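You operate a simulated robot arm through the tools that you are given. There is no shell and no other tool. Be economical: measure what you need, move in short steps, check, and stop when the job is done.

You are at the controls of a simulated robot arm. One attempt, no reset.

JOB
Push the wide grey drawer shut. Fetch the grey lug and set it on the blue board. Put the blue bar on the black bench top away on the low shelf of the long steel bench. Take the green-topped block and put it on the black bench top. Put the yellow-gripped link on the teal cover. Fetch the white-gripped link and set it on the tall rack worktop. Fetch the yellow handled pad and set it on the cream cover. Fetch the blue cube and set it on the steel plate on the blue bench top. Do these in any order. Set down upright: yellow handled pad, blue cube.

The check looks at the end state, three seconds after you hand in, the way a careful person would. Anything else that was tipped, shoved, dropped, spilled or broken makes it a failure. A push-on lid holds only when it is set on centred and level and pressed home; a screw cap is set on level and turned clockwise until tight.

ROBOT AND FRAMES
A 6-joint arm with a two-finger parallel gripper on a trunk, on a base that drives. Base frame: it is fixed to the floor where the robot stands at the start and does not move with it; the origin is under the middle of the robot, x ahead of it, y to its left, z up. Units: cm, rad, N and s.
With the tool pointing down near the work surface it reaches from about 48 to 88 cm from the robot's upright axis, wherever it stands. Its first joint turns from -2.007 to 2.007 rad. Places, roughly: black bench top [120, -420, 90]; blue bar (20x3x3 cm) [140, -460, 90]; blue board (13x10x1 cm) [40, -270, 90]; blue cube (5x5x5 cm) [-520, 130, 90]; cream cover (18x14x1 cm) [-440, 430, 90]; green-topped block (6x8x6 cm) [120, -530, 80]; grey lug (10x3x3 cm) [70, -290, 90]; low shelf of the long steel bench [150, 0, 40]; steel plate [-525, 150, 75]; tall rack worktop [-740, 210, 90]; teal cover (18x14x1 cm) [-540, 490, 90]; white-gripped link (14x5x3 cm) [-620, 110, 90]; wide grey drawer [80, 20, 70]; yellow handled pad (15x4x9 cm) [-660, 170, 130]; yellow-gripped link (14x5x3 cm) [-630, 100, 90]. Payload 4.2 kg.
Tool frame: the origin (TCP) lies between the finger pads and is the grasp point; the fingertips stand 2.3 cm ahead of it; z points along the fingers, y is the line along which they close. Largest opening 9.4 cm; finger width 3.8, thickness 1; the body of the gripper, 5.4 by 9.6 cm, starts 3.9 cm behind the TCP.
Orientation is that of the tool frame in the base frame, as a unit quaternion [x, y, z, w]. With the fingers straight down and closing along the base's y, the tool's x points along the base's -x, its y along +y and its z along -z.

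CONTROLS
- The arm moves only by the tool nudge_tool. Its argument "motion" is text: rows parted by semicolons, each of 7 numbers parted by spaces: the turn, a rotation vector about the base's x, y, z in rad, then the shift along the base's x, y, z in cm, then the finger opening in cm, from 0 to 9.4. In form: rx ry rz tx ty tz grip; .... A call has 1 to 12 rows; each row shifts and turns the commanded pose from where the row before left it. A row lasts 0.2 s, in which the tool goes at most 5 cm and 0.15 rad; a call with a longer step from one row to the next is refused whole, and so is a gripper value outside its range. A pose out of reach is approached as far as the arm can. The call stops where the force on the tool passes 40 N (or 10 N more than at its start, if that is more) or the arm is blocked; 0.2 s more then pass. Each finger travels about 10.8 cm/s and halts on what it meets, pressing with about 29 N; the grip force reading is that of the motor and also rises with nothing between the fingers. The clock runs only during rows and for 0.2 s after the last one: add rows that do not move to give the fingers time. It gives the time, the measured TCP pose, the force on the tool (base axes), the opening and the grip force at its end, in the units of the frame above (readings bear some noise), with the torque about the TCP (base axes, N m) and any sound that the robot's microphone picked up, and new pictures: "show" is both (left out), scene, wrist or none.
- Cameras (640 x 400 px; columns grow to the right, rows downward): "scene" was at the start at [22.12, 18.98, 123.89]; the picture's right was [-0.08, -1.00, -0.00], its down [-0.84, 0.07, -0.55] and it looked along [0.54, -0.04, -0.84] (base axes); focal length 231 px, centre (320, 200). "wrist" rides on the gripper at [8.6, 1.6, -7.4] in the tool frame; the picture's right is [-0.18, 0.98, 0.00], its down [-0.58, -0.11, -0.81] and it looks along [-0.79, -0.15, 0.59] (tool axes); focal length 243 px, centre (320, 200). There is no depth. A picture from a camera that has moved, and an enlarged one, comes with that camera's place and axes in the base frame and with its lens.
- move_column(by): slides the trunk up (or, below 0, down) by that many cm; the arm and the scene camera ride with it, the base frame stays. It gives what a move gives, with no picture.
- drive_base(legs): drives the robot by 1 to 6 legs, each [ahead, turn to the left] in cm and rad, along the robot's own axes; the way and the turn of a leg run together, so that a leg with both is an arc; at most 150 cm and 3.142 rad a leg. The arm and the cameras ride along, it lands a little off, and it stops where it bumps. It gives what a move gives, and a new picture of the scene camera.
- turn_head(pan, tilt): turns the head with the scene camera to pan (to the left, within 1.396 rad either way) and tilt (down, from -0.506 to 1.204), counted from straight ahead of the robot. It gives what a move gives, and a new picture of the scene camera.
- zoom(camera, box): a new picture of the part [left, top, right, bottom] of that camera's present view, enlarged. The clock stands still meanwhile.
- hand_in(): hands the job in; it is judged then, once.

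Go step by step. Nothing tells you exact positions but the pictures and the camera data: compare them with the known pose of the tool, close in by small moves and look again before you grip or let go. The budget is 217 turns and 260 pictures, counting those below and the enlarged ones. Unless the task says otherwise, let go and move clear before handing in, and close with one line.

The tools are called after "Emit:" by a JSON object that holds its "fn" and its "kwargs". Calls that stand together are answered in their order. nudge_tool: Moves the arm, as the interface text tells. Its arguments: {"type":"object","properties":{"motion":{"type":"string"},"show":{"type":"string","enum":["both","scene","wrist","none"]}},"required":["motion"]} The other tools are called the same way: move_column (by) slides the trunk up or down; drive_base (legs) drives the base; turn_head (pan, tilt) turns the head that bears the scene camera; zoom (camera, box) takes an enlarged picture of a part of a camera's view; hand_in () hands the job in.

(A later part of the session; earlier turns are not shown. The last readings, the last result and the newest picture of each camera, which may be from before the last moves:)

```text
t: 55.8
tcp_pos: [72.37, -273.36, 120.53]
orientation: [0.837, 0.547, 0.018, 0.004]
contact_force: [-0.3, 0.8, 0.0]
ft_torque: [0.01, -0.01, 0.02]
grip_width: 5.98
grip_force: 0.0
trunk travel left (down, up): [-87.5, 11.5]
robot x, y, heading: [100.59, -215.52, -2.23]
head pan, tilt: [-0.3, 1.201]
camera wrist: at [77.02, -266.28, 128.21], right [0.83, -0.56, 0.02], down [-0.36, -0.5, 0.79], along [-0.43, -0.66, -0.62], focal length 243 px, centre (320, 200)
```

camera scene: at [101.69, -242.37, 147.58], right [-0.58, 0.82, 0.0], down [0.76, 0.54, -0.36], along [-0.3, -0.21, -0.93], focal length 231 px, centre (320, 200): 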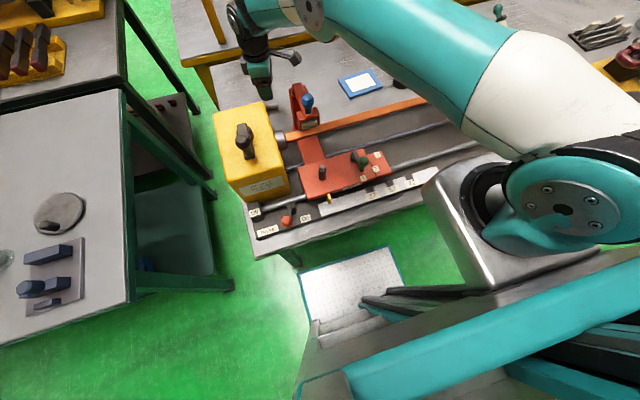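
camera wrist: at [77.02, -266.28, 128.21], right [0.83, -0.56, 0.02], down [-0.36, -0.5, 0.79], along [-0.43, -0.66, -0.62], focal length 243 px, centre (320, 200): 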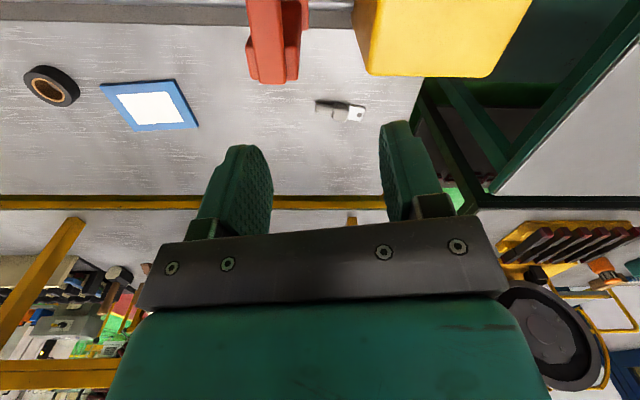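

The lever post top is around (68.6,-272.5,107). I'll move the wrist camera back toward me for a clear view of the fallen lever.

Emit:
{"fn": "nudge_tool", "kwargs": {"motion": "0 0 0 2.4 3.2 0 6; 0 0 0 2.4 3.2 0 6; 0 0 0 2.4 3.2 0 6; 0 0 0 -1 1 0 6; 0 0 0 0 0 0 6"}}

Emit:
{"fn": "turn_head", "kwargs": {"pan": 0.1, "tilt": 0.8}}

Emit:
{"fn": "zoom", "kwargs": {"camera": "scene", "box": [280, 130, 480, 330]}}

```text
t: 57.0
tcp_pos: [78.54, -262.63, 120.44]
orientation: [0.836, 0.548, 0.018, 0.004]
contact_force: [-0.5, -0.2, -1.2]
ft_torque: [0.0, -0.01, -0.01]
grip_width: 6.0
grip_force: 0.1
trunk travel left (down, up): [-87.5, 11.5]
robot x, y, heading: [100.27, -215.36, -2.226]
head pan, tilt: [-0.3, 1.201]
camera scene: at [101.69, -242.36, 147.59], right [-0.58, 0.82, 0.0], down [0.76, 0.54, -0.36], along [-0.3, -0.21, -0.93], focal length 231 px, centre (320, 200)
camera wrist: at [83.14, -255.59, 128.15], right [0.83, -0.56, 0.02], down [-0.36, -0.5, 0.79], along [-0.43, -0.66, -0.62], focal length 243 px, centre (320, 200)
```

scene: 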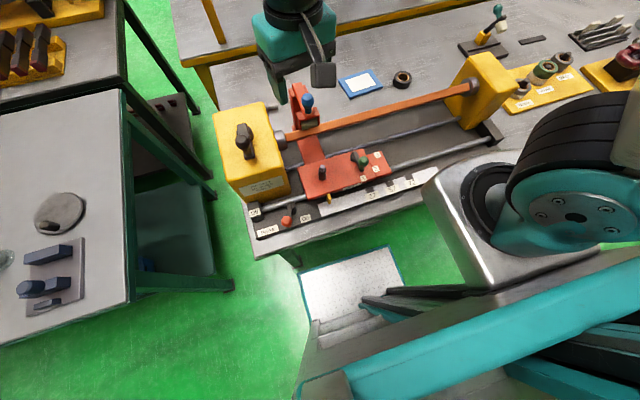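
wrist: 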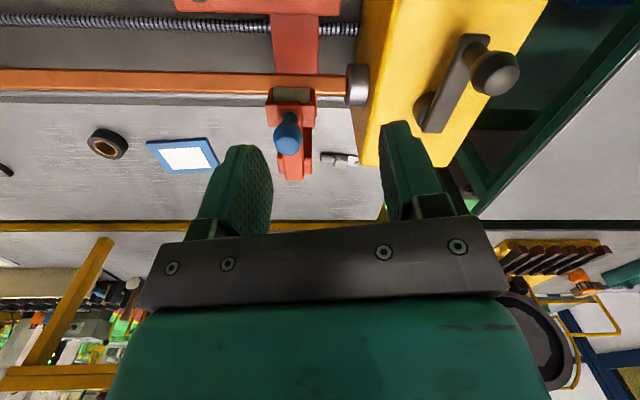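

```text
t: 57.9
tcp_pos: [78.65, -262.75, 120.5]
orientation: [0.836, 0.548, 0.018, 0.004]
contact_force: [0.8, 0.1, 0.4]
ft_torque: [0.0, -0.01, 0.03]
grip_width: 6.02
grip_force: 0.0
trunk travel left (down, up): [-87.5, 11.5]
robot x, y, heading: [100.57, -215.64, -2.227]
head pan, tilt: [0.099, 0.799]
camera scene: at [101.99, -245.99, 150.36], right [-0.85, 0.53, 0.0], down [0.38, 0.61, -0.7], along [-0.37, -0.59, -0.72], focal length 231 px, centre (320, 200)
```

scene: 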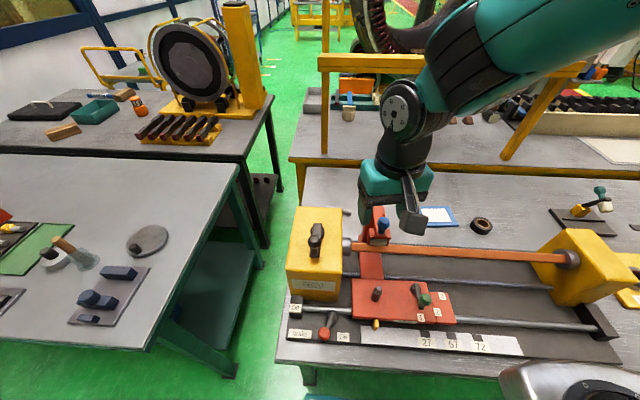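

```text
2.00 times, centred on (380, 230) of scene
camera zoom: at [101.99, -245.99, 150.36], right [-0.85, 0.53, 0.0], down [0.38, 0.61, -0.7], along [-0.37, -0.59, -0.72], focal length 463 px, centre (200, 140)
```

zoom: 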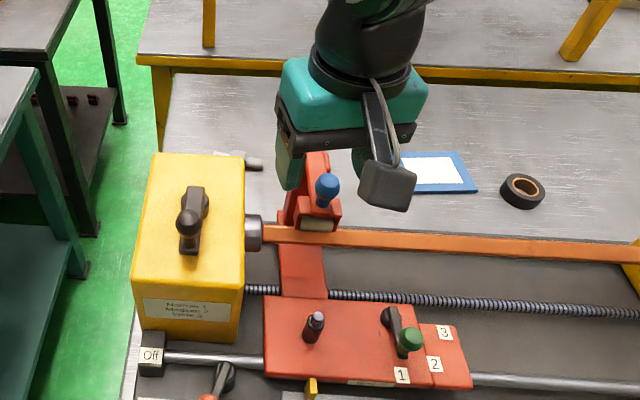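

The lever has swung about 45° down toward me about a pivot at the post top. Its knob is near (75,-264,112); I'll align the gripper above it to lift it back through its arc.

Emit:
{"fn": "nudge_tool", "kwargs": {"motion": "0 0 -0.123 -1.8 -0.8 0 6; 0 0 -0.123 -1.8 -0.8 0 6; 0 0 0 0 0 0 6"}}

Emit:
{"fn": "zoom", "kwargs": {"camera": "scene", "box": [280, 130, 480, 330]}}

```text
t: 58.7
tcp_pos: [74.94, -264.45, 120.4]
orientation: [0.898, 0.44, 0.017, 0.007]
contact_force: [-0.5, 0.7, -0.2]
ft_torque: [0.01, -0.02, -0.01]
grip_width: 5.99
grip_force: 0.0
trunk travel left (down, up): [-87.5, 11.5]
robot x, y, heading: [99.95, -215.0, -2.229]
head pan, tilt: [0.099, 0.799]
camera scene: at [101.99, -245.99, 150.36], right [-0.85, 0.53, 0.0], down [0.38, 0.61, -0.7], along [-0.37, -0.59, -0.72], focal length 231 px, centre (320, 200)
camera wrist: at [81.14, -258.56, 128.12], right [0.66, -0.75, 0.02], down [-0.47, -0.4, 0.79], along [-0.58, -0.53, -0.62], focal length 243 px, centre (320, 200)
```

scene: 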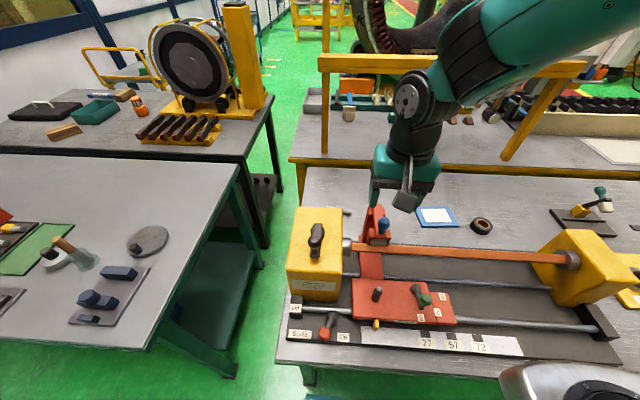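
wrist: 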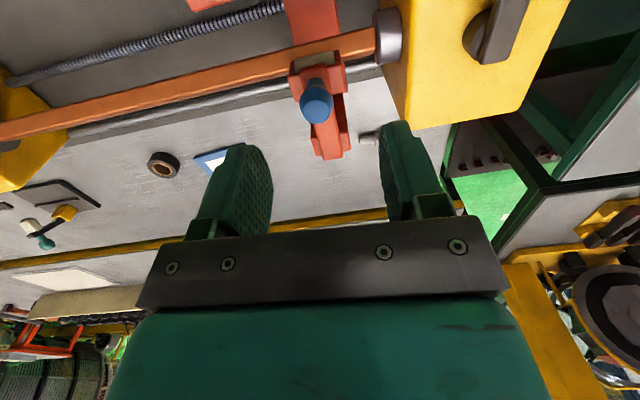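

```text
2.00 times, centred on (380, 230) of scene
camera zoom: at [101.99, -245.99, 150.36], right [-0.85, 0.53, 0.0], down [0.38, 0.61, -0.7], along [-0.37, -0.59, -0.72], focal length 463 px, centre (200, 140)
```

zoom: 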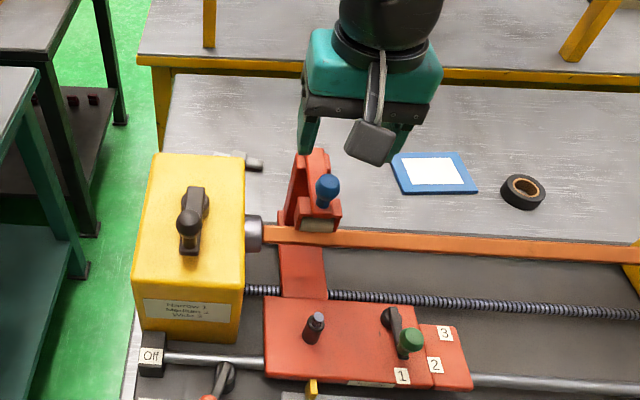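

Knob refined to about (73.2,-265.9,109). Shift and come down around it.

Emit:
{"fn": "nudge_tool", "kwargs": {"motion": "0 0 0 -1.6 -1.5 0 6; 0 0 0 0 0 -4 6; 0 0 0 0 0 -3 6; 0 0 0 0 0 0 6"}}

Emit:
{"fn": "zoom", "kwargs": {"camera": "scene", "box": [280, 130, 480, 330]}}

```text
t: 59.7
tcp_pos: [73.42, -265.8, 113.38]
orientation: [0.897, 0.441, 0.017, 0.005]
contact_force: [0.9, -0.4, 0.4]
ft_torque: [-0.01, 0.02, 0.01]
grip_width: 5.97
grip_force: 0.0
trunk travel left (down, up): [-87.5, 11.5]
robot x, y, heading: [100.1, -215.37, -2.225]
head pan, tilt: [0.099, 0.799]
camera scene: at [101.99, -245.99, 150.36], right [-0.85, 0.53, 0.0], down [0.38, 0.61, -0.7], along [-0.37, -0.59, -0.72], focal length 231 px, centre (320, 200)
camera wrist: at [79.59, -260.09, 121.14], right [0.67, -0.75, 0.02], down [-0.47, -0.4, 0.79], along [-0.58, -0.53, -0.62], focal length 243 px, centre (320, 200)
```

scene: 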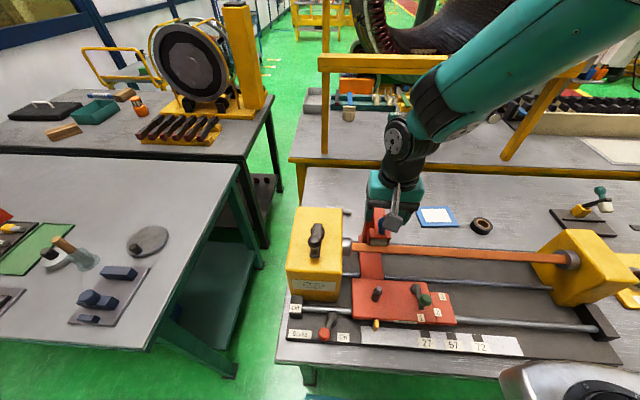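
wrist: 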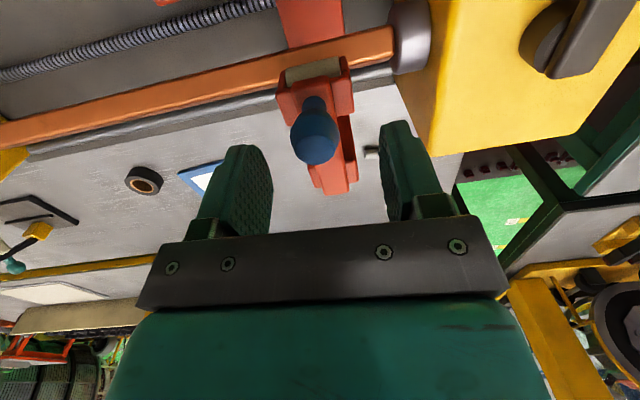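

```text
2.00 times, centred on (380, 230) of scene
camera zoom: at [101.99, -245.99, 150.36], right [-0.85, 0.53, 0.0], down [0.38, 0.61, -0.7], along [-0.37, -0.59, -0.72], focal length 463 px, centre (200, 140)
```

zoom: 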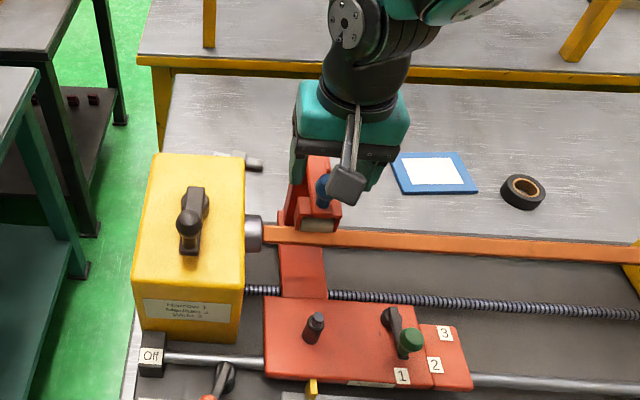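

The knob is centred between the fingers about 3 cm below the TCP. Lower and close gently on it.

Emit:
{"fn": "nudge_tool", "kwargs": {"motion": "0 0 0 0 0 -1.5 6; 0 0 0 0.2 0.2 -1.2 6; 0 0 0 0 0 0 4; 0 0 0 0 0 0 1.5; 0 0 0 0 0 0 1.5; 0 0 0 0 0 0 1.5"}}

```text
t: 61.1
tcp_pos: [73.53, -265.57, 110.77]
orientation: [0.898, 0.44, 0.019, 0.005]
contact_force: [-4.1, 5.1, -2.2]
ft_torque: [0.12, -0.03, -0.16]
grip_width: 2.68
grip_force: 45.2
trunk travel left (down, up): [-87.5, 11.5]
robot x, y, heading: [100.32, -215.2, -2.232]
head pan, tilt: [0.099, 0.799]
camera scene: at [101.95, -245.97, 150.36], right [-0.85, 0.53, 0.0], down [0.38, 0.61, -0.7], along [-0.37, -0.59, -0.72], focal length 231 px, centre (320, 200)
camera wrist: at [79.67, -259.85, 118.43], right [0.67, -0.75, 0.02], down [-0.47, -0.4, 0.79], along [-0.58, -0.53, -0.62], focal length 243 px, centre (320, 200)
```

scene: 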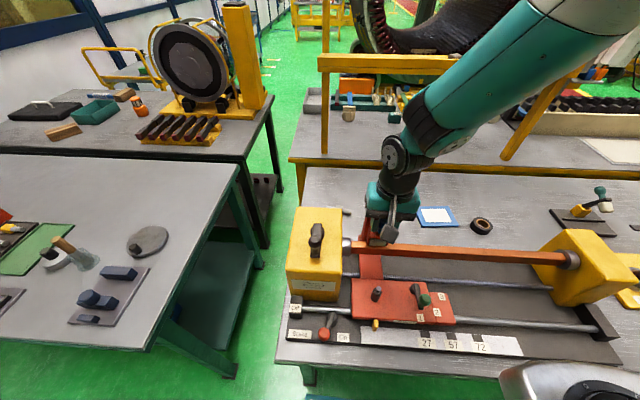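
wrist: 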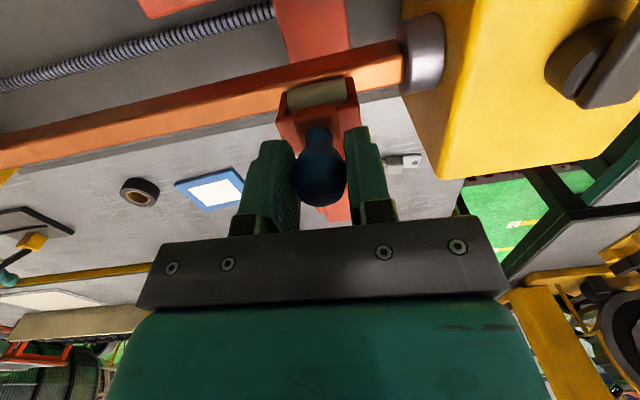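

Knob gripped. Lifting along its arc back and up.

Emit:
{"fn": "nudge_tool", "kwargs": {"motion": "0 0 0 -0.22 -0.29 0.62 1.5; 0 0 0 -0.23 -0.29 0.63 1.5; 0 0 0 -0.31 -0.4 0.56 1.5; 0 0 0 -0.31 -0.4 0.56 1.5"}}

```text
t: 62.1
tcp_pos: [72.55, -266.84, 113.23]
orientation: [0.897, 0.441, 0.018, 0.005]
contact_force: [0.9, 13.9, -11.3]
ft_torque: [1.03, -0.78, -0.03]
grip_width: 2.7
grip_force: 45.1
trunk travel left (down, up): [-87.5, 11.5]
robot x, y, heading: [100.29, -215.0, -2.229]
head pan, tilt: [0.099, 0.799]
camera scene: at [101.97, -245.94, 150.38], right [-0.85, 0.53, 0.0], down [0.38, 0.61, -0.7], along [-0.37, -0.59, -0.72], focal length 231 px, centre (320, 200)
camera wrist: at [78.69, -261.18, 120.86], right [0.67, -0.75, 0.02], down [-0.47, -0.4, 0.79], along [-0.58, -0.53, -0.62], focal length 243 px, centre (320, 200)
```

scene: 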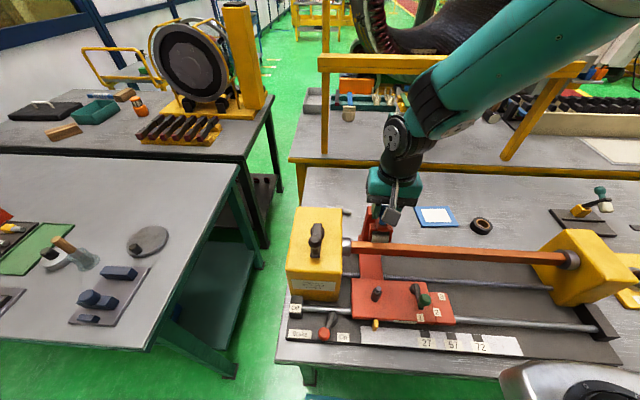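
wrist: 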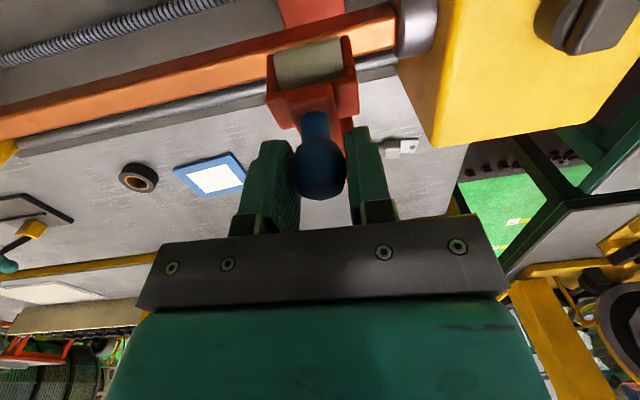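

The lever follows smoothly. Continue along the arc.

Emit:
{"fn": "nudge_tool", "kwargs": {"motion": "0 0 0 -0.37 -0.48 0.45 1.5; 0 0 0 -0.37 -0.48 0.45 1.5; 0 0 0 -0.42 -0.54 0.32 1.5; 0 0 0 -0.42 -0.54 0.32 1.5"}}

Emit:
{"fn": "zoom", "kwargs": {"camera": "scene", "box": [280, 130, 480, 330]}}

```text
t: 63.1
tcp_pos: [70.9, -268.94, 114.82]
orientation: [0.896, 0.443, 0.018, 0.006]
contact_force: [11.0, 18.0, 7.5]
ft_torque: [1.01, -0.79, 0.07]
grip_width: 2.66
grip_force: 45.3
trunk travel left (down, up): [-87.5, 11.5]
robot x, y, heading: [100.09, -215.35, -2.229]
head pan, tilt: [0.099, 0.799]
camera scene: at [102.08, -245.86, 150.41], right [-0.85, 0.53, 0.0], down [0.38, 0.61, -0.7], along [-0.37, -0.59, -0.72], focal length 231 px, centre (320, 200)
camera wrist: at [77.19, -263.16, 122.5], right [0.67, -0.75, 0.02], down [-0.47, -0.4, 0.79], along [-0.58, -0.53, -0.62], focal length 243 px, centre (320, 200)
```

scene: 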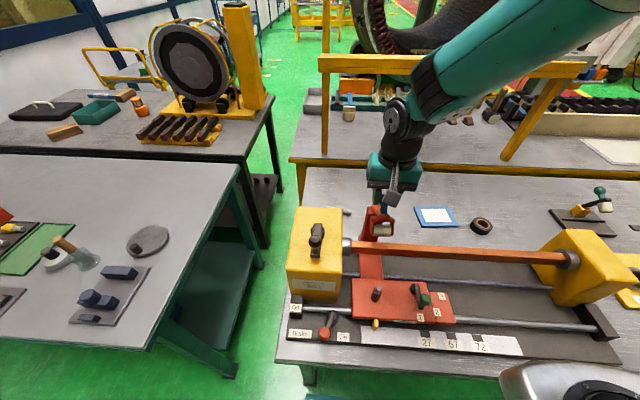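
wrist: 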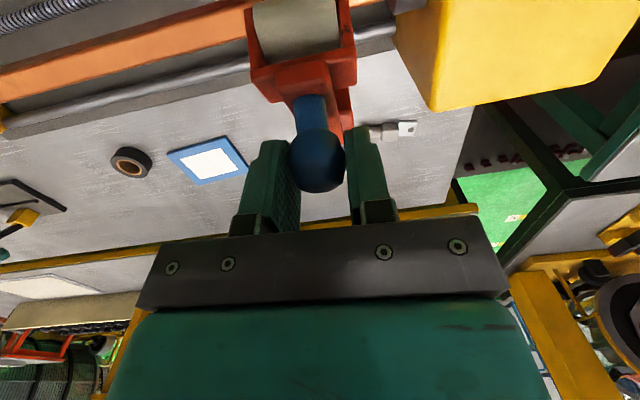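

```text
2.00 times, centred on (380, 230) of scene
camera zoom: at [102.08, -245.86, 150.41], right [-0.85, 0.53, 0.0], down [0.38, 0.61, -0.7], along [-0.37, -0.59, -0.72], focal length 463 px, centre (200, 140)
```

zoom: 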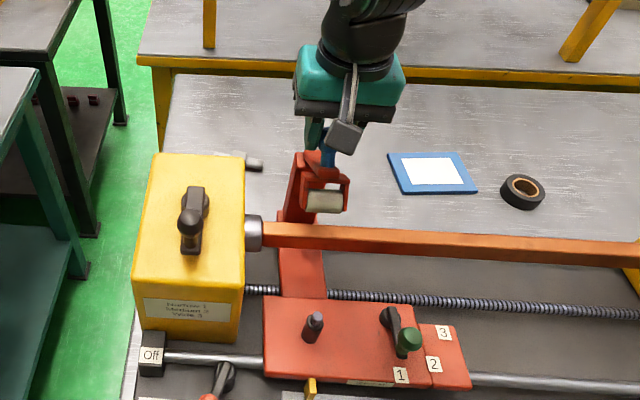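

It's nearly there, but originally the knob stood further back (about upright over the pivot). Moving a little further.

Emit:
{"fn": "nudge_tool", "kwargs": {"motion": "0 0 0 -0.4 -0.52 0.22 1.5; 0 0 0 -0.4 -0.52 0.16 1.5; 0 0 0 -0.4 -0.52 0.1 1.5; 0 0 0 -0.4 -0.52 0 1.5"}}

Emit:
{"fn": "turn_head", "kwargs": {"pan": 0, "tilt": 0.7}}

Emit:
{"fn": "zoom", "kwargs": {"camera": "scene", "box": [270, 170, 510, 320]}}

```text
t: 64.1
tcp_pos: [69.54, -270.9, 115.38]
orientation: [0.897, 0.442, 0.016, 0.007]
contact_force: [11.0, 13.0, 24.0]
ft_torque: [0.95, -0.8, 0.02]
grip_width: 2.68
grip_force: 44.7
trunk travel left (down, up): [-87.5, 11.5]
robot x, y, heading: [100.28, -215.48, -2.23]
head pan, tilt: [0.099, 0.799]
camera scene: at [102.1, -245.83, 150.43], right [-0.85, 0.53, 0.0], down [0.38, 0.61, -0.7], along [-0.37, -0.59, -0.72], focal length 231 px, centre (320, 200)
camera wrist: at [75.63, -265.25, 123.04], right [0.67, -0.75, 0.02], down [-0.47, -0.4, 0.79], along [-0.58, -0.54, -0.61], focal length 243 px, centre (320, 200)
```

scene: 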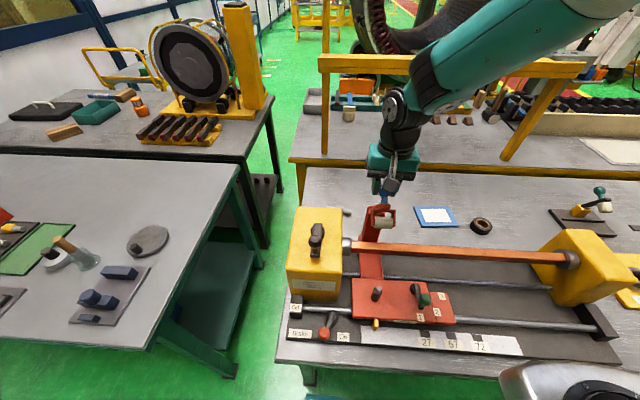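
wrist: 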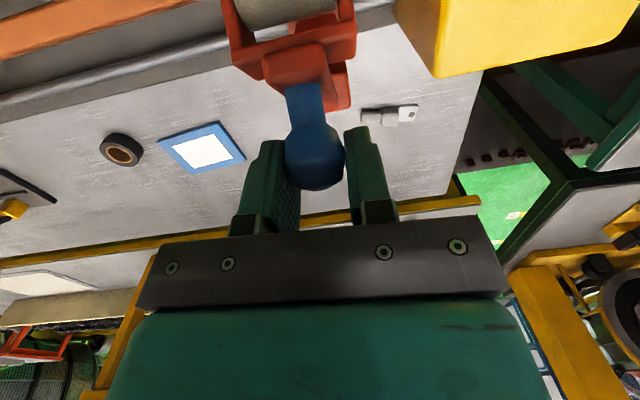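

```text
t: 64.7
tcp_pos: [69.44, -271.05, 115.38]
orientation: [0.898, 0.441, 0.016, 0.007]
contact_force: [8.1, 10.7, 32.0]
ft_torque: [0.72, -0.57, 0.06]
grip_width: 2.7
grip_force: 45.2
trunk travel left (down, up): [-87.5, 11.5]
robot x, y, heading: [100.22, -215.54, -2.227]
head pan, tilt: [0.0, 0.7]
camera scene: at [101.18, -245.7, 151.24], right [-0.79, 0.61, 0.0], down [0.39, 0.51, -0.77], along [-0.47, -0.61, -0.64], focal length 231 px, centre (320, 200)
```

scene: 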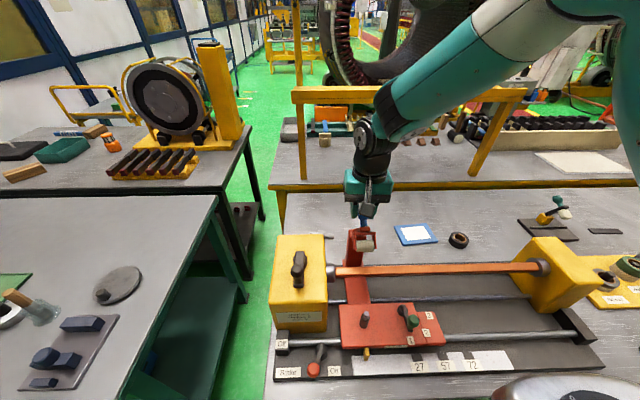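

```text
2.67 times, centred on (390, 245) of scene
camera zoom: at [101.18, -245.7, 151.24], right [-0.79, 0.61, 0.0], down [0.39, 0.51, -0.77], along [-0.47, -0.61, -0.64], focal length 617 px, centre (133, 80)
```

zoom: 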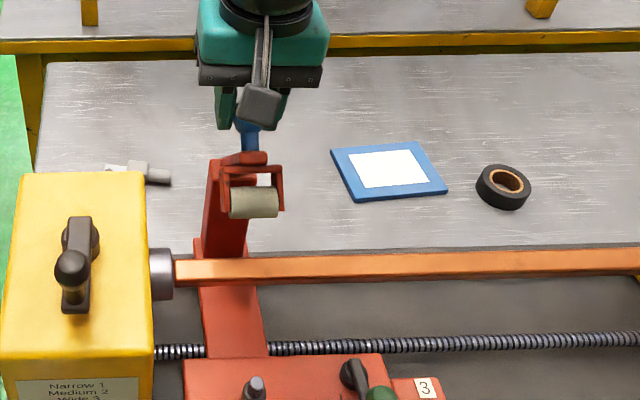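

The roller still sits lower than originally: it was leaned back past upright. Follow the arc further, easing upward because the knob pushes up.

Emit:
{"fn": "nudge_tool", "kwargs": {"motion": "0 0 0 0 0 0.3 1.5; 0 0 0 -0.4 -0.5 0.2 1.5; 0 0 0 -0.4 -0.5 0.1 1.5; 0 0 0 -0.4 -0.5 0 1.5"}}

Emit:
{"fn": "zoom", "kwargs": {"camera": "scene", "box": [270, 170, 510, 320]}}

```text
t: 65.7
tcp_pos: [68.27, -272.6, 115.74]
orientation: [0.897, 0.442, 0.018, 0.004]
contact_force: [9.3, 11.5, -1.6]
ft_torque: [0.99, -0.75, -0.1]
grip_width: 2.7
grip_force: 45.6
trunk travel left (down, up): [-87.5, 11.5]
robot x, y, heading: [100.48, -215.28, -2.225]
head pan, tilt: [0.0, 0.7]
camera scene: at [101.12, -245.81, 151.2], right [-0.79, 0.61, 0.0], down [0.39, 0.51, -0.77], along [-0.47, -0.61, -0.64], focal length 231 px, centre (320, 200)
camera wrist: at [74.41, -266.77, 123.44], right [0.67, -0.75, 0.02], down [-0.47, -0.4, 0.79], along [-0.58, -0.53, -0.62], focal length 243 px, centre (320, 200)
```

scene: 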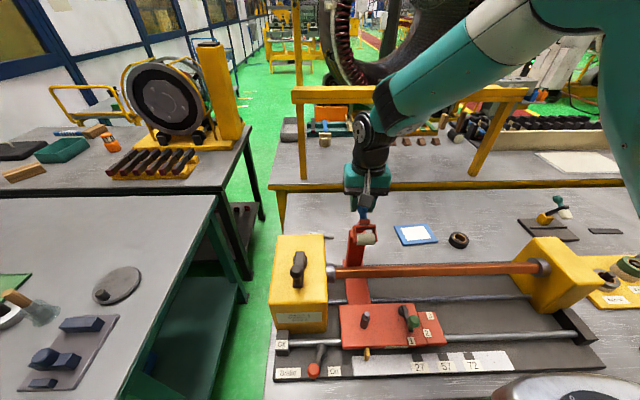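
wrist: 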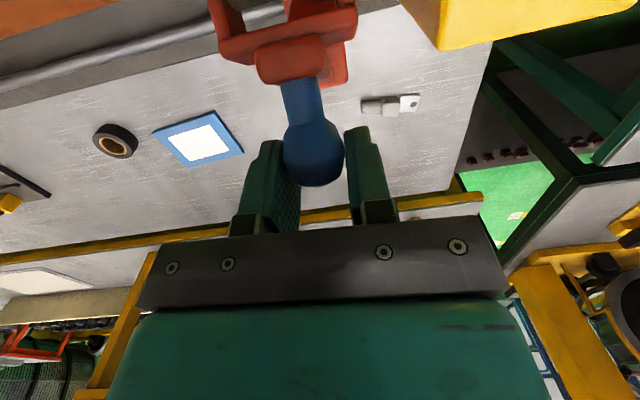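

```text
2.67 times, centred on (390, 245) of scene
camera zoom: at [101.12, -245.81, 151.2], right [-0.79, 0.61, 0.0], down [0.39, 0.51, -0.77], along [-0.47, -0.61, -0.64], focal length 617 px, centre (133, 80)
```

zoom: 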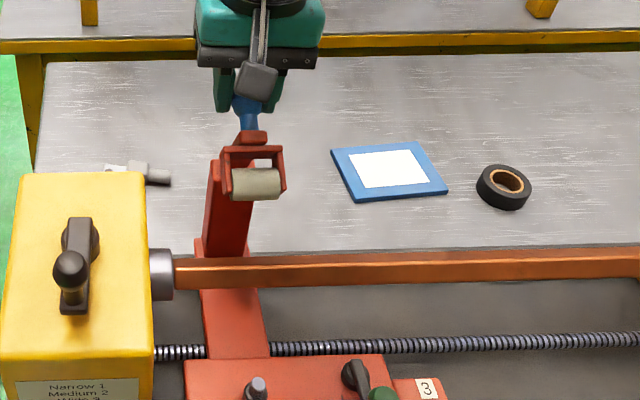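

Very close to the original; a little more.

Emit:
{"fn": "nudge_tool", "kwargs": {"motion": "0 0 0 -0.35 -0.45 0 1.5; 0 0 0 -0.35 -0.45 -0.1 1.5; 0 0 0 0 0 0 1.5", "show": "none"}}

Emit:
{"fn": "zoom", "kwargs": {"camera": "scene", "box": [270, 170, 510, 320]}}

```text
t: 66.2
tcp_pos: [68.06, -272.55, 115.73]
orientation: [0.896, 0.443, 0.023, 0.001]
contact_force: [7.3, 10.4, 11.2]
ft_torque: [0.26, -0.28, -0.01]
grip_width: 2.68
grip_force: 45.4
trunk travel left (down, up): [-87.5, 11.5]
robot x, y, heading: [100.38, -215.33, -2.228]
head pan, tilt: [0.0, 0.7]
stopped in row 2: the force on the tool passed its limit at 42 N (the readings are from after the stop); the commanded pose is now the measured one
```

```text
2.67 times, centred on (390, 245) of scene
camera zoom: at [101.16, -245.74, 151.24], right [-0.79, 0.61, 0.0], down [0.39, 0.51, -0.77], along [-0.47, -0.61, -0.64], focal length 617 px, centre (133, 80)
```

zoom: 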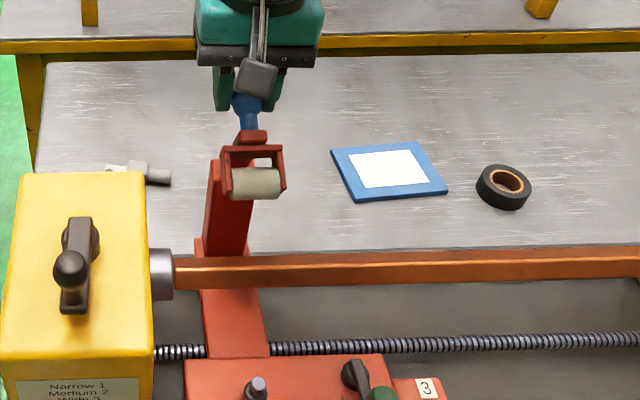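

It has reached its stop, so the lever is back. Releasing and rising clear.

Emit:
{"fn": "nudge_tool", "kwargs": {"motion": "0 0 0 0 0 0 4; 0 0 0 0 0 0 6.5; 0 0 0 0 0 0 6.5; 0 0 0 0 0 3 6.5; 0 0 0 0 0 4 6.5; 0 0 0 0 0 4 6.5", "show": "none"}}

Emit:
{"fn": "zoom", "kwargs": {"camera": "scene", "box": [270, 170, 510, 320]}}

```text
t: 67.6
tcp_pos: [68.13, -272.63, 126.62]
orientation: [0.896, 0.443, 0.022, 0.001]
contact_force: [0.0, -0.6, -1.2]
ft_torque: [0.0, 0.02, 0.05]
grip_width: 6.5
grip_force: 0.0
trunk travel left (down, up): [-87.5, 11.5]
robot x, y, heading: [99.83, -215.34, -2.226]
head pan, tilt: [0.0, 0.7]
```

```text
2.67 times, centred on (390, 245) of scene
camera zoom: at [101.07, -245.88, 151.18], right [-0.79, 0.61, 0.0], down [0.39, 0.51, -0.76], along [-0.47, -0.61, -0.64], focal length 617 px, centre (133, 80)
```

zoom: 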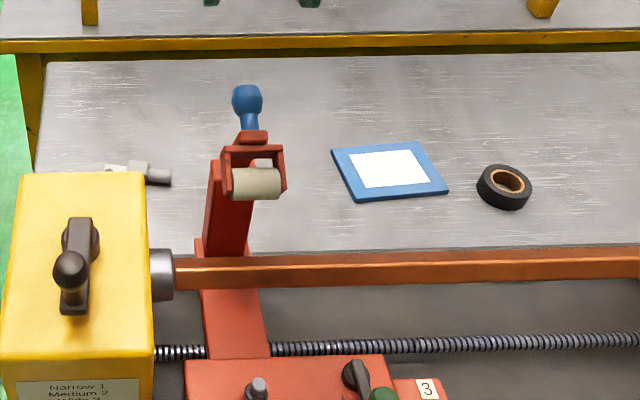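

The lever is restored. To reach the lug without the forearm passing over the lever, I'll retract, shift the base 35 cm to the left along the bench, and approach from that side.

Emit:
{"fn": "nudge_tool", "kwargs": {"motion": "0 0 0 0 0 4 6; 0 0 0 0.5 4 3 6; 0 0 0 0.5 4 2 6; 0 0 0 0.5 4 1 6; 0 0 0 0.5 4 0 6; 0 0 0 0 0 0 6", "show": "none"}}

Emit:
{"fn": "drive_base", "kwargs": {"legs": [[-8, 0], [0, 1.57], [35, 0], [0, -1.57], [8, 0]]}}

```text
refused: row 2 steps farther than a row can; nothing moved
```

```text
t: 78.8
tcp_pos: [93.0, -293.27, 126.61]
orientation: [0.903, 0.429, 0.022, 0.002]
contact_force: [-0.1, 0.0, -0.7]
ft_torque: [0.02, -0.01, 0.0]
grip_width: 6.49
grip_force: 0.2
trunk travel left (down, up): [-87.5, 11.5]
robot x, y, heading: [126.99, -237.29, -2.255]
head pan, tilt: [0.0, 0.7]
camera scene: at [126.98, -267.58, 151.19], right [-0.77, 0.63, 0.0], down [0.41, 0.5, -0.77], along [-0.49, -0.59, -0.64], focal length 231 px, centre (320, 200)
```

scene: 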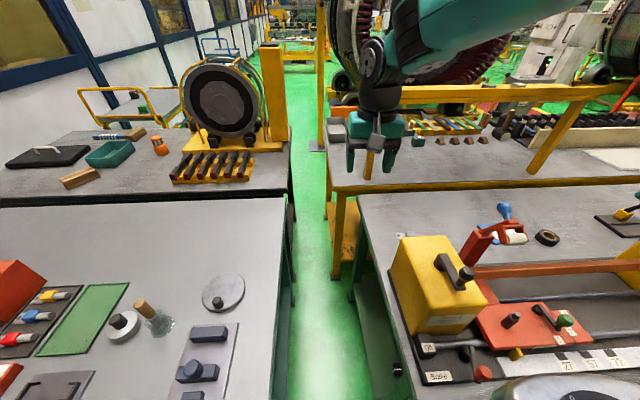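

The base is now shifted left. I'll bring the tool over the lug again at height, turning it to close across the lug.

Emit:
{"fn": "nudge_tool", "kwargs": {"motion": "0 0 0.115 -2.3 0.3 0 6; 0 0 0.115 -2.3 0.4 0 6; 0 0 0.115 -2.3 0.4 0 6; 0 0 0.115 -2.3 0.4 0 6; 0 0 0.115 -2.3 0.4 0 6; 0 0 0.115 -2.3 0.4 0 6; 0 0 0.115 -2.3 0.4 0 6; 0 0 0.115 -2.3 0.4 0 6; 0 0 0.115 -2.3 0.4 -2 6; 0 0 0.115 -2.3 0.4 -3 6; 0 0 0.115 -2.3 0.2 -4 6; 0 0 0.115 -2.2 0.2 -4 6"}}

```text
t: 81.4
tcp_pos: [65.52, -288.94, 113.37]
orientation: [0.423, 0.906, 0.018, -0.013]
contact_force: [-0.1, -0.1, 0.0]
ft_torque: [-0.02, 0.0, -0.01]
grip_width: 6.01
grip_force: 0.1
trunk travel left (down, up): [-87.5, 11.5]
robot x, y, heading: [126.61, -237.12, -2.257]
head pan, tilt: [0.0, 0.7]
camera scene: at [127.01, -267.56, 151.2], right [-0.77, 0.63, 0.0], down [0.41, 0.5, -0.77], along [-0.49, -0.59, -0.64], focal length 231 px, centre (320, 200)
camera wrist: at [61.13, -281.8, 121.27], right [0.87, 0.49, 0.01], down [0.3, -0.55, 0.78], along [0.39, -0.68, -0.62], focal length 243 px, centre (320, 200)
```

scene: 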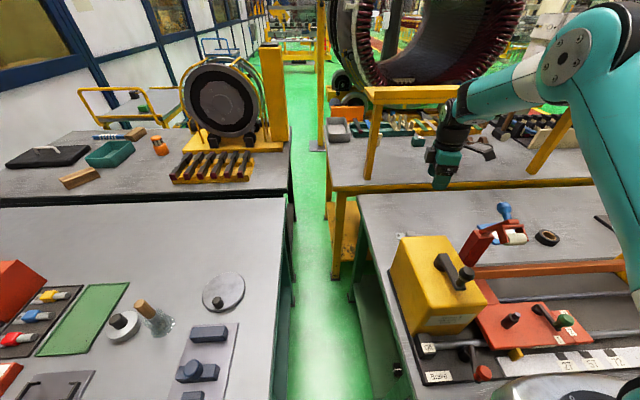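
wrist: 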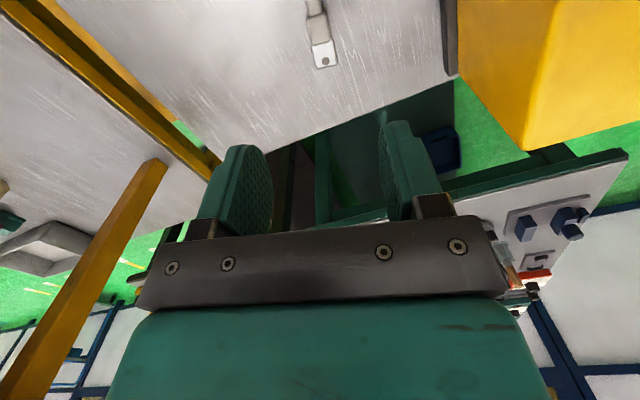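

Lug is below as expected. Level the small tilt and go down, watching that the arm clears the lever.

Emit:
{"fn": "nudge_tool", "kwargs": {"motion": "-0.044 -0.008 0 0 0 -4 6; 0 0 0 0 0 -4 6; 0 0 0 0 0 -4 6; 0 0 0 0 0 -4 6; 0 0 0 0 0 0 6"}}

```text
t: 82.6
tcp_pos: [65.46, -289.1, 97.47]
orientation: [0.424, 0.905, 0.0, 0.001]
contact_force: [0.7, 0.7, 0.1]
ft_torque: [0.02, 0.02, -0.03]
grip_width: 6.02
grip_force: 0.0
trunk travel left (down, up): [-87.5, 11.5]
robot x, y, heading: [127.2, -236.48, -2.259]
head pan, tilt: [0.0, 0.7]
camera scene: at [126.96, -267.58, 151.19], right [-0.77, 0.63, 0.0], down [0.41, 0.5, -0.76], along [-0.49, -0.59, -0.64], focal length 231 px, centre (320, 200)
camera wrist: at [61.04, -281.48, 104.91], right [0.87, 0.49, 0.0], down [0.29, -0.52, 0.81], along [0.39, -0.7, -0.59], focal length 243 px, centre (320, 200)
```

scene: 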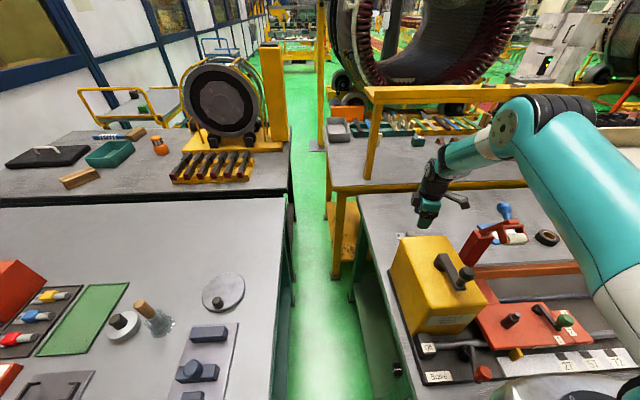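
wrist: 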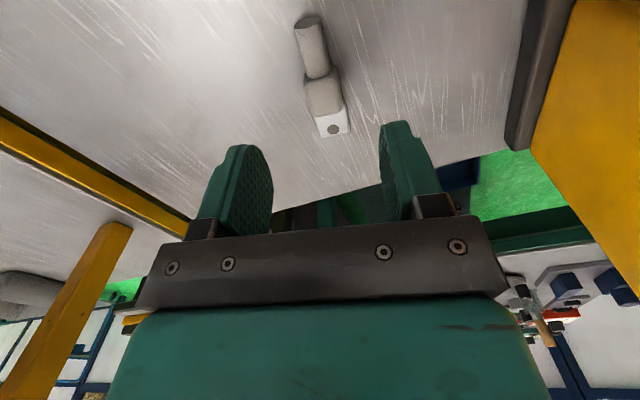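

Good alignment. Lower in small steps and check the lever with a zoom.

Emit:
{"fn": "nudge_tool", "kwargs": {"motion": "0 0 0 0 0 -2 6; 0 0 0 0 0 -2 6; 0 0 0 0 0 -1.5 6; 0 0 0 0 0 0 6", "show": "wrist"}}

Emit:
{"fn": "zoom", "kwargs": {"camera": "scene", "box": [390, 100, 590, 260]}}

```text
t: 83.6
tcp_pos: [65.35, -289.09, 92.03]
orientation: [0.425, 0.905, 0.0, 0.001]
contact_force: [0.5, -0.3, -0.1]
ft_torque: [0.01, 0.0, 0.02]
grip_width: 6.01
grip_force: 0.0
trunk travel left (down, up): [-87.5, 11.5]
robot x, y, heading: [126.8, -236.67, -2.256]
head pan, tilt: [0.0, 0.7]
camera wrist: at [61.03, -281.4, 99.41], right [0.87, 0.49, 0.0], down [0.29, -0.52, 0.81], along [0.39, -0.7, -0.59], focal length 243 px, centre (320, 200)
```

wrist: 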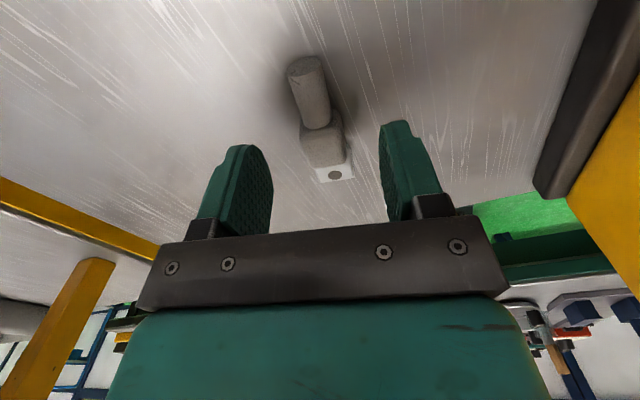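

```text
2.50 times, centred on (490, 180) of scene
camera zoom: at [126.96, -267.59, 151.19], right [-0.77, 0.63, 0.0], down [0.41, 0.5, -0.76], along [-0.49, -0.59, -0.64], focal length 579 px, centre (-105, 250)
```

zoom: 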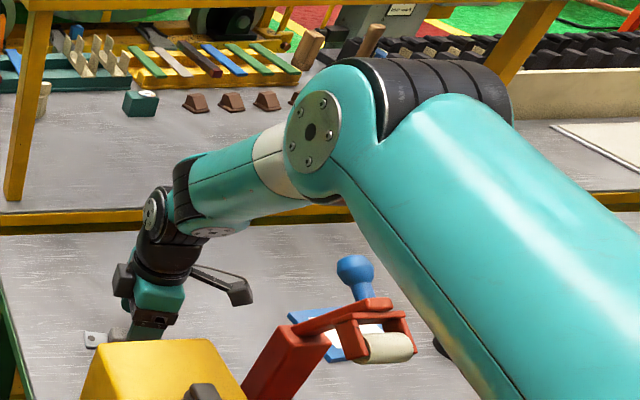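

Clear of the lever; the lug is centred and aligned. Lower 3 cm and grip.

Emit:
{"fn": "nudge_tool", "kwargs": {"motion": "0 0 0 0 0 -1.5 6; 0 0 0 0 0 -1 6; 0 0 0 0 0 -0.6 6; 0 0 0 0 0 0 6", "show": "none"}}

Emit:
{"fn": "nudge_tool", "kwargs": {"motion": "0 0 0 0 0 0 4; 0 0 0 0 0 0 2; 0 0 0 0 0 0 1; 0 0 0 0 0 0 1"}}

```text
t: 84.6
tcp_pos: [65.56, -289.18, 88.89]
orientation: [0.425, 0.905, 0.0, 0.0]
contact_force: [-0.1, 0.4, -0.6]
ft_torque: [-0.01, -0.01, 0.03]
grip_width: 6.01
grip_force: 0.0
trunk travel left (down, up): [-87.5, 11.5]
robot x, y, heading: [126.68, -236.94, -2.259]
head pan, tilt: [0.0, 0.7]
```

```text
t: 85.6
tcp_pos: [65.42, -289.01, 88.82]
orientation: [0.424, 0.906, 0.0, 0.001]
contact_force: [0.7, 0.9, -0.2]
ft_torque: [-0.04, 0.03, -0.01]
grip_width: 2.52
grip_force: 29.0
trunk travel left (down, up): [-87.5, 11.5]
robot x, y, heading: [127.17, -236.87, -2.253]
head pan, tilt: [0.0, 0.7]
camera scene: at [126.96, -267.59, 151.19], right [-0.77, 0.63, 0.0], down [0.41, 0.5, -0.76], along [-0.49, -0.59, -0.64], focal length 231 px, centre (320, 200)
camera wrist: at [61.08, -281.44, 96.34], right [0.87, 0.49, 0.0], down [0.29, -0.52, 0.81], along [0.39, -0.7, -0.59], focal length 243 px, centre (320, 200)
```

scene: 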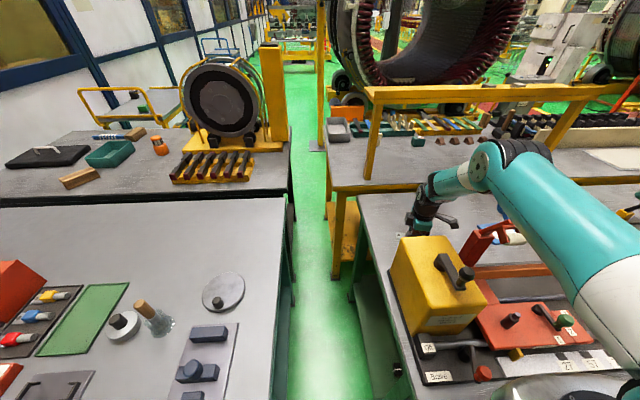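
wrist: 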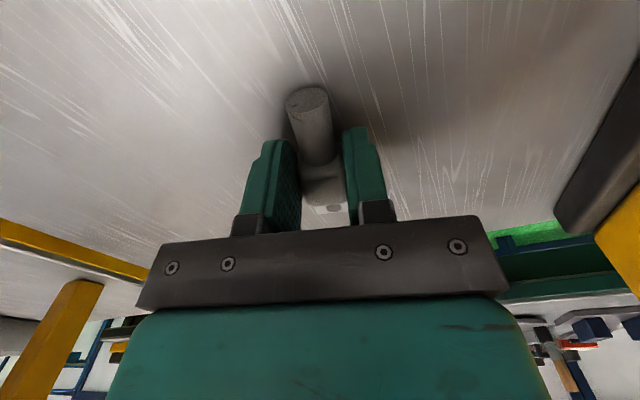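

The lug is gripped (2.5 cm). Lifting straight up and retracting over the near side.

Emit:
{"fn": "nudge_tool", "kwargs": {"motion": "0 0 0 0 0 2 1; 0 0 0 0 0 4.5 1; 0 0 0 0 0 4.5 1; 0 0 0 0 0 4.5 1; 0 0 0 0 0 4.5 1; 0 0 0 0 0 4.5 1; 0 0 0 0 0 4.5 1; 0 0 0 0 0 4.5 1; 0 0 0 0 0 4.5 1; 0 0 0 0 0 2 1"}}

Emit:
{"fn": "nudge_tool", "kwargs": {"motion": "0 0 0.04 3.8 1.6 0 1; 0 0 0.04 3.8 1.6 0 1; 0 0 0.04 3.8 1.6 0 1; 0 0 0.04 3.8 1.6 0 1; 0 0 0.04 3.8 1.6 0 1; 0 0 0.04 3.8 1.6 0 1; 0 0 0.04 3.8 1.6 0 1; 0 0 0 3.4 1.6 0 1"}}

```text
t: 87.8
tcp_pos: [65.54, -289.06, 129.06]
orientation: [0.424, 0.905, 0.0, 0.0]
contact_force: [-1.2, -0.1, -0.5]
ft_torque: [0.0, -0.01, 0.0]
grip_width: 2.54
grip_force: 28.5
trunk travel left (down, up): [-87.5, 11.5]
robot x, y, heading: [127.19, -236.89, -2.26]
head pan, tilt: [0.0, 0.7]
camera scene: at [126.95, -267.6, 151.19], right [-0.77, 0.63, 0.0], down [0.41, 0.5, -0.76], along [-0.49, -0.59, -0.64], focal length 231 px, centre (320, 200)
camera wrist: at [61.18, -281.54, 136.41], right [0.87, 0.49, 0.0], down [0.29, -0.52, 0.81], along [0.39, -0.7, -0.59], focal length 243 px, centre (320, 200)
```

scene: 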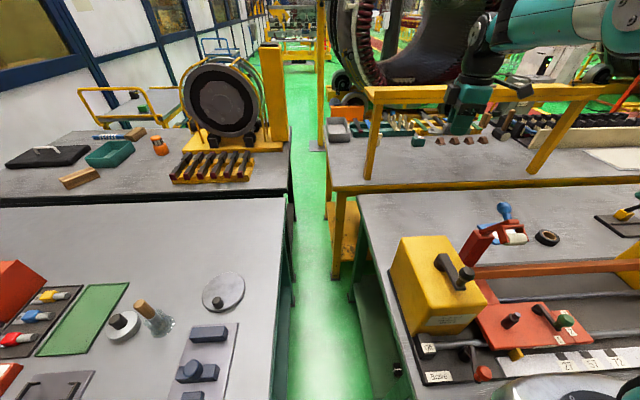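
wrist: 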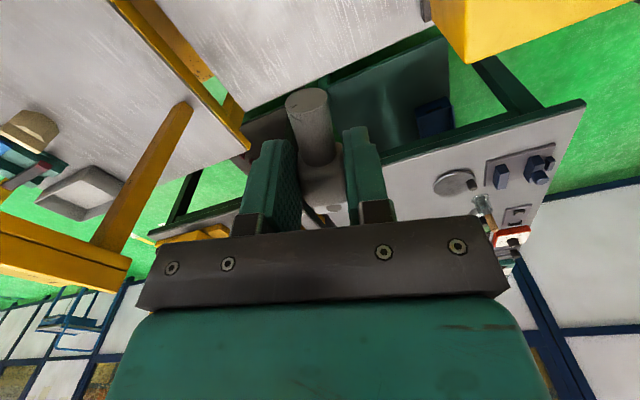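

```text
t: 89.6
tcp_pos: [95.53, -276.36, 128.96]
orientation: [0.292, 0.956, -0.001, 0.0]
contact_force: [0.9, -0.2, -0.3]
ft_torque: [0.06, -0.04, -0.04]
grip_width: 2.51
grip_force: 28.5
trunk travel left (down, up): [-87.5, 11.5]
robot x, y, heading: [126.91, -237.27, -2.255]
head pan, tilt: [0.0, 0.7]
camera scene: at [126.92, -267.62, 151.18], right [-0.77, 0.63, 0.0], down [0.41, 0.5, -0.76], along [-0.48, -0.59, -0.64], focal length 231 px, centre (320, 200)
camera wrist: at [89.11, -270.2, 136.33], right [0.7, 0.71, 0.0], down [0.42, -0.42, 0.81], along [0.57, -0.57, -0.59], focal length 243 px, centre (320, 200)
```

scene: 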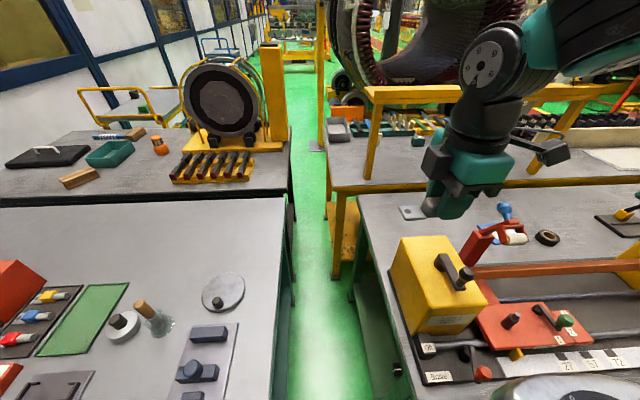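
wrist: 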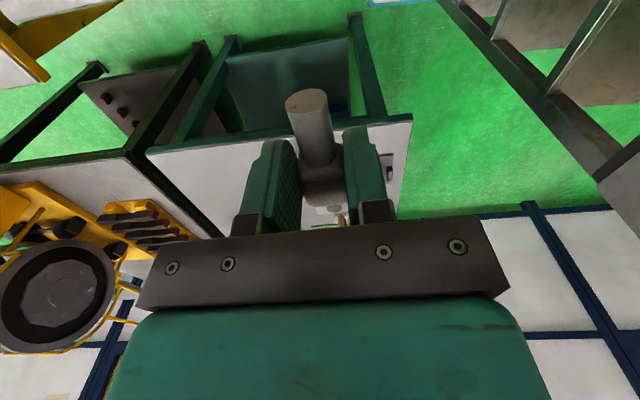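

Lug held, lever untouched. Drive right along the bench by 55 cm for the board.

Emit:
{"fn": "drive_base", "kwargs": {"legs": [[-8, 0], [0, -1.55], [55, 0], [0, 1.575], [8, 0]]}}

```text
t: 101.7
tcp_pos: [53.44, -242.62, 128.89]
orientation: [0.284, 0.959, 0.0, 0.0]
contact_force: [0.0, -0.1, -0.2]
ft_torque: [0.03, 0.02, 0.04]
grip_width: 2.54
grip_force: 28.8
trunk travel left (down, up): [-87.5, 11.5]
robot x, y, heading: [84.18, -202.65, -2.243]
head pan, tilt: [0.0, 0.7]
camera scene: at [84.61, -233.21, 151.19], right [-0.79, 0.62, 0.0], down [0.4, 0.51, -0.77], along [-0.47, -0.6, -0.64], focal length 231 px, centre (320, 200)
```

scene: 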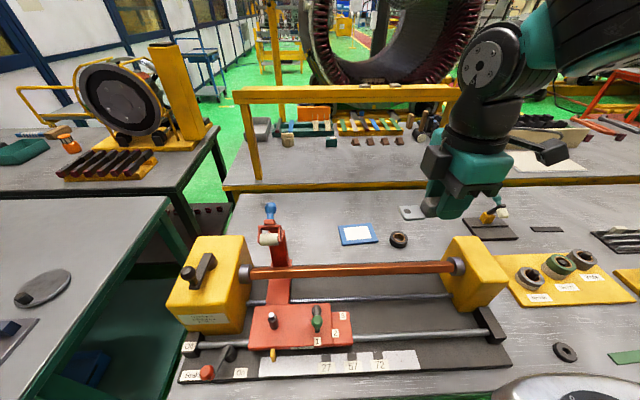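

The board centre is at about (38.7,-269.8). Move above it and look with the wrist camera.

Emit:
{"fn": "nudge_tool", "kwargs": {"motion": "0 0 0.01 -2.1 -3.9 0 1; 0 0 0.01 -2.1 -3.9 0 1; 0 0 0 -2.1 -3.9 0 1; 0 0 0 -2.1 -3.9 0 1; 0 0 0 -2.1 -3.9 0 1; 0 0 0 -2.1 -3.9 0 1; 0 0 0 -2.1 -3.8 0 1; 0 0 0 0 0 -4.5 1; 0 0 0 0 0 -4.5 1; 0 0 0 0 0 -4.5 1; 0 0 0 0 0 -4.5 1; 0 0 0 0 0 -4 1"}}

Emit:
{"fn": "zoom", "kwargs": {"camera": "scene", "box": [250, 150, 450, 280]}}

```text
t: 104.3
tcp_pos: [38.62, -269.72, 106.89]
orientation: [0.274, 0.962, -0.001, 0.0]
contact_force: [0.7, 0.7, -1.1]
ft_torque: [0.02, 0.02, -0.01]
grip_width: 2.52
grip_force: 29.1
trunk travel left (down, up): [-87.5, 11.5]
robot x, y, heading: [84.41, -202.84, -2.241]
head pan, tilt: [0.0, 0.7]
camera scene: at [84.62, -233.2, 151.2], right [-0.79, 0.62, 0.0], down [0.4, 0.51, -0.77], along [-0.47, -0.6, -0.64], focal length 231 px, centre (320, 200)
camera wrist: at [32.05, -263.96, 114.28], right [0.67, 0.74, 0.0], down [0.44, -0.4, 0.81], along [0.6, -0.54, -0.59], focal length 243 px, centre (320, 200)
```

scene: 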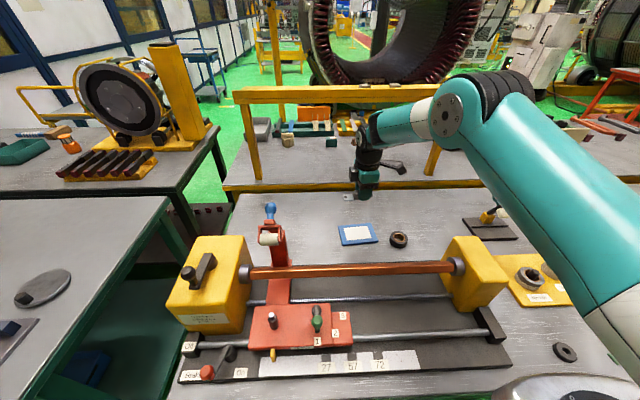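
wrist: 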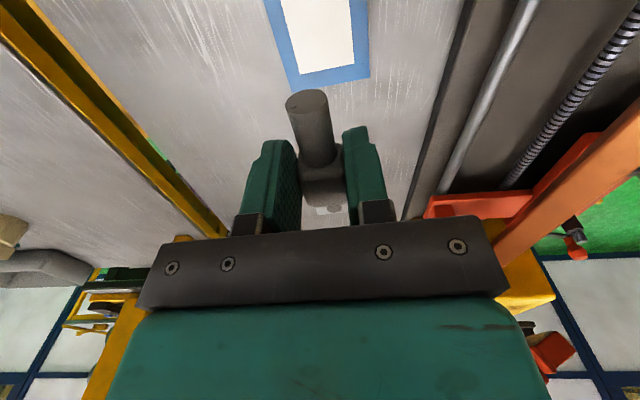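

```text
3.08 times, centred on (350, 215) of scene
camera zoom: at [84.62, -233.2, 151.2], right [-0.79, 0.62, 0.0], down [0.4, 0.51, -0.77], along [-0.47, -0.6, -0.64], focal length 712 px, centre (228, 154)
```

zoom: 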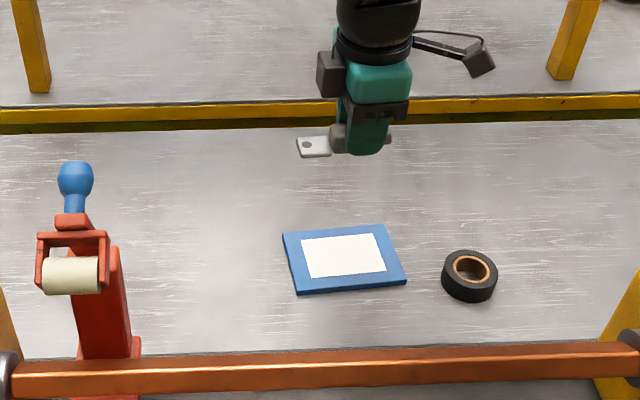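

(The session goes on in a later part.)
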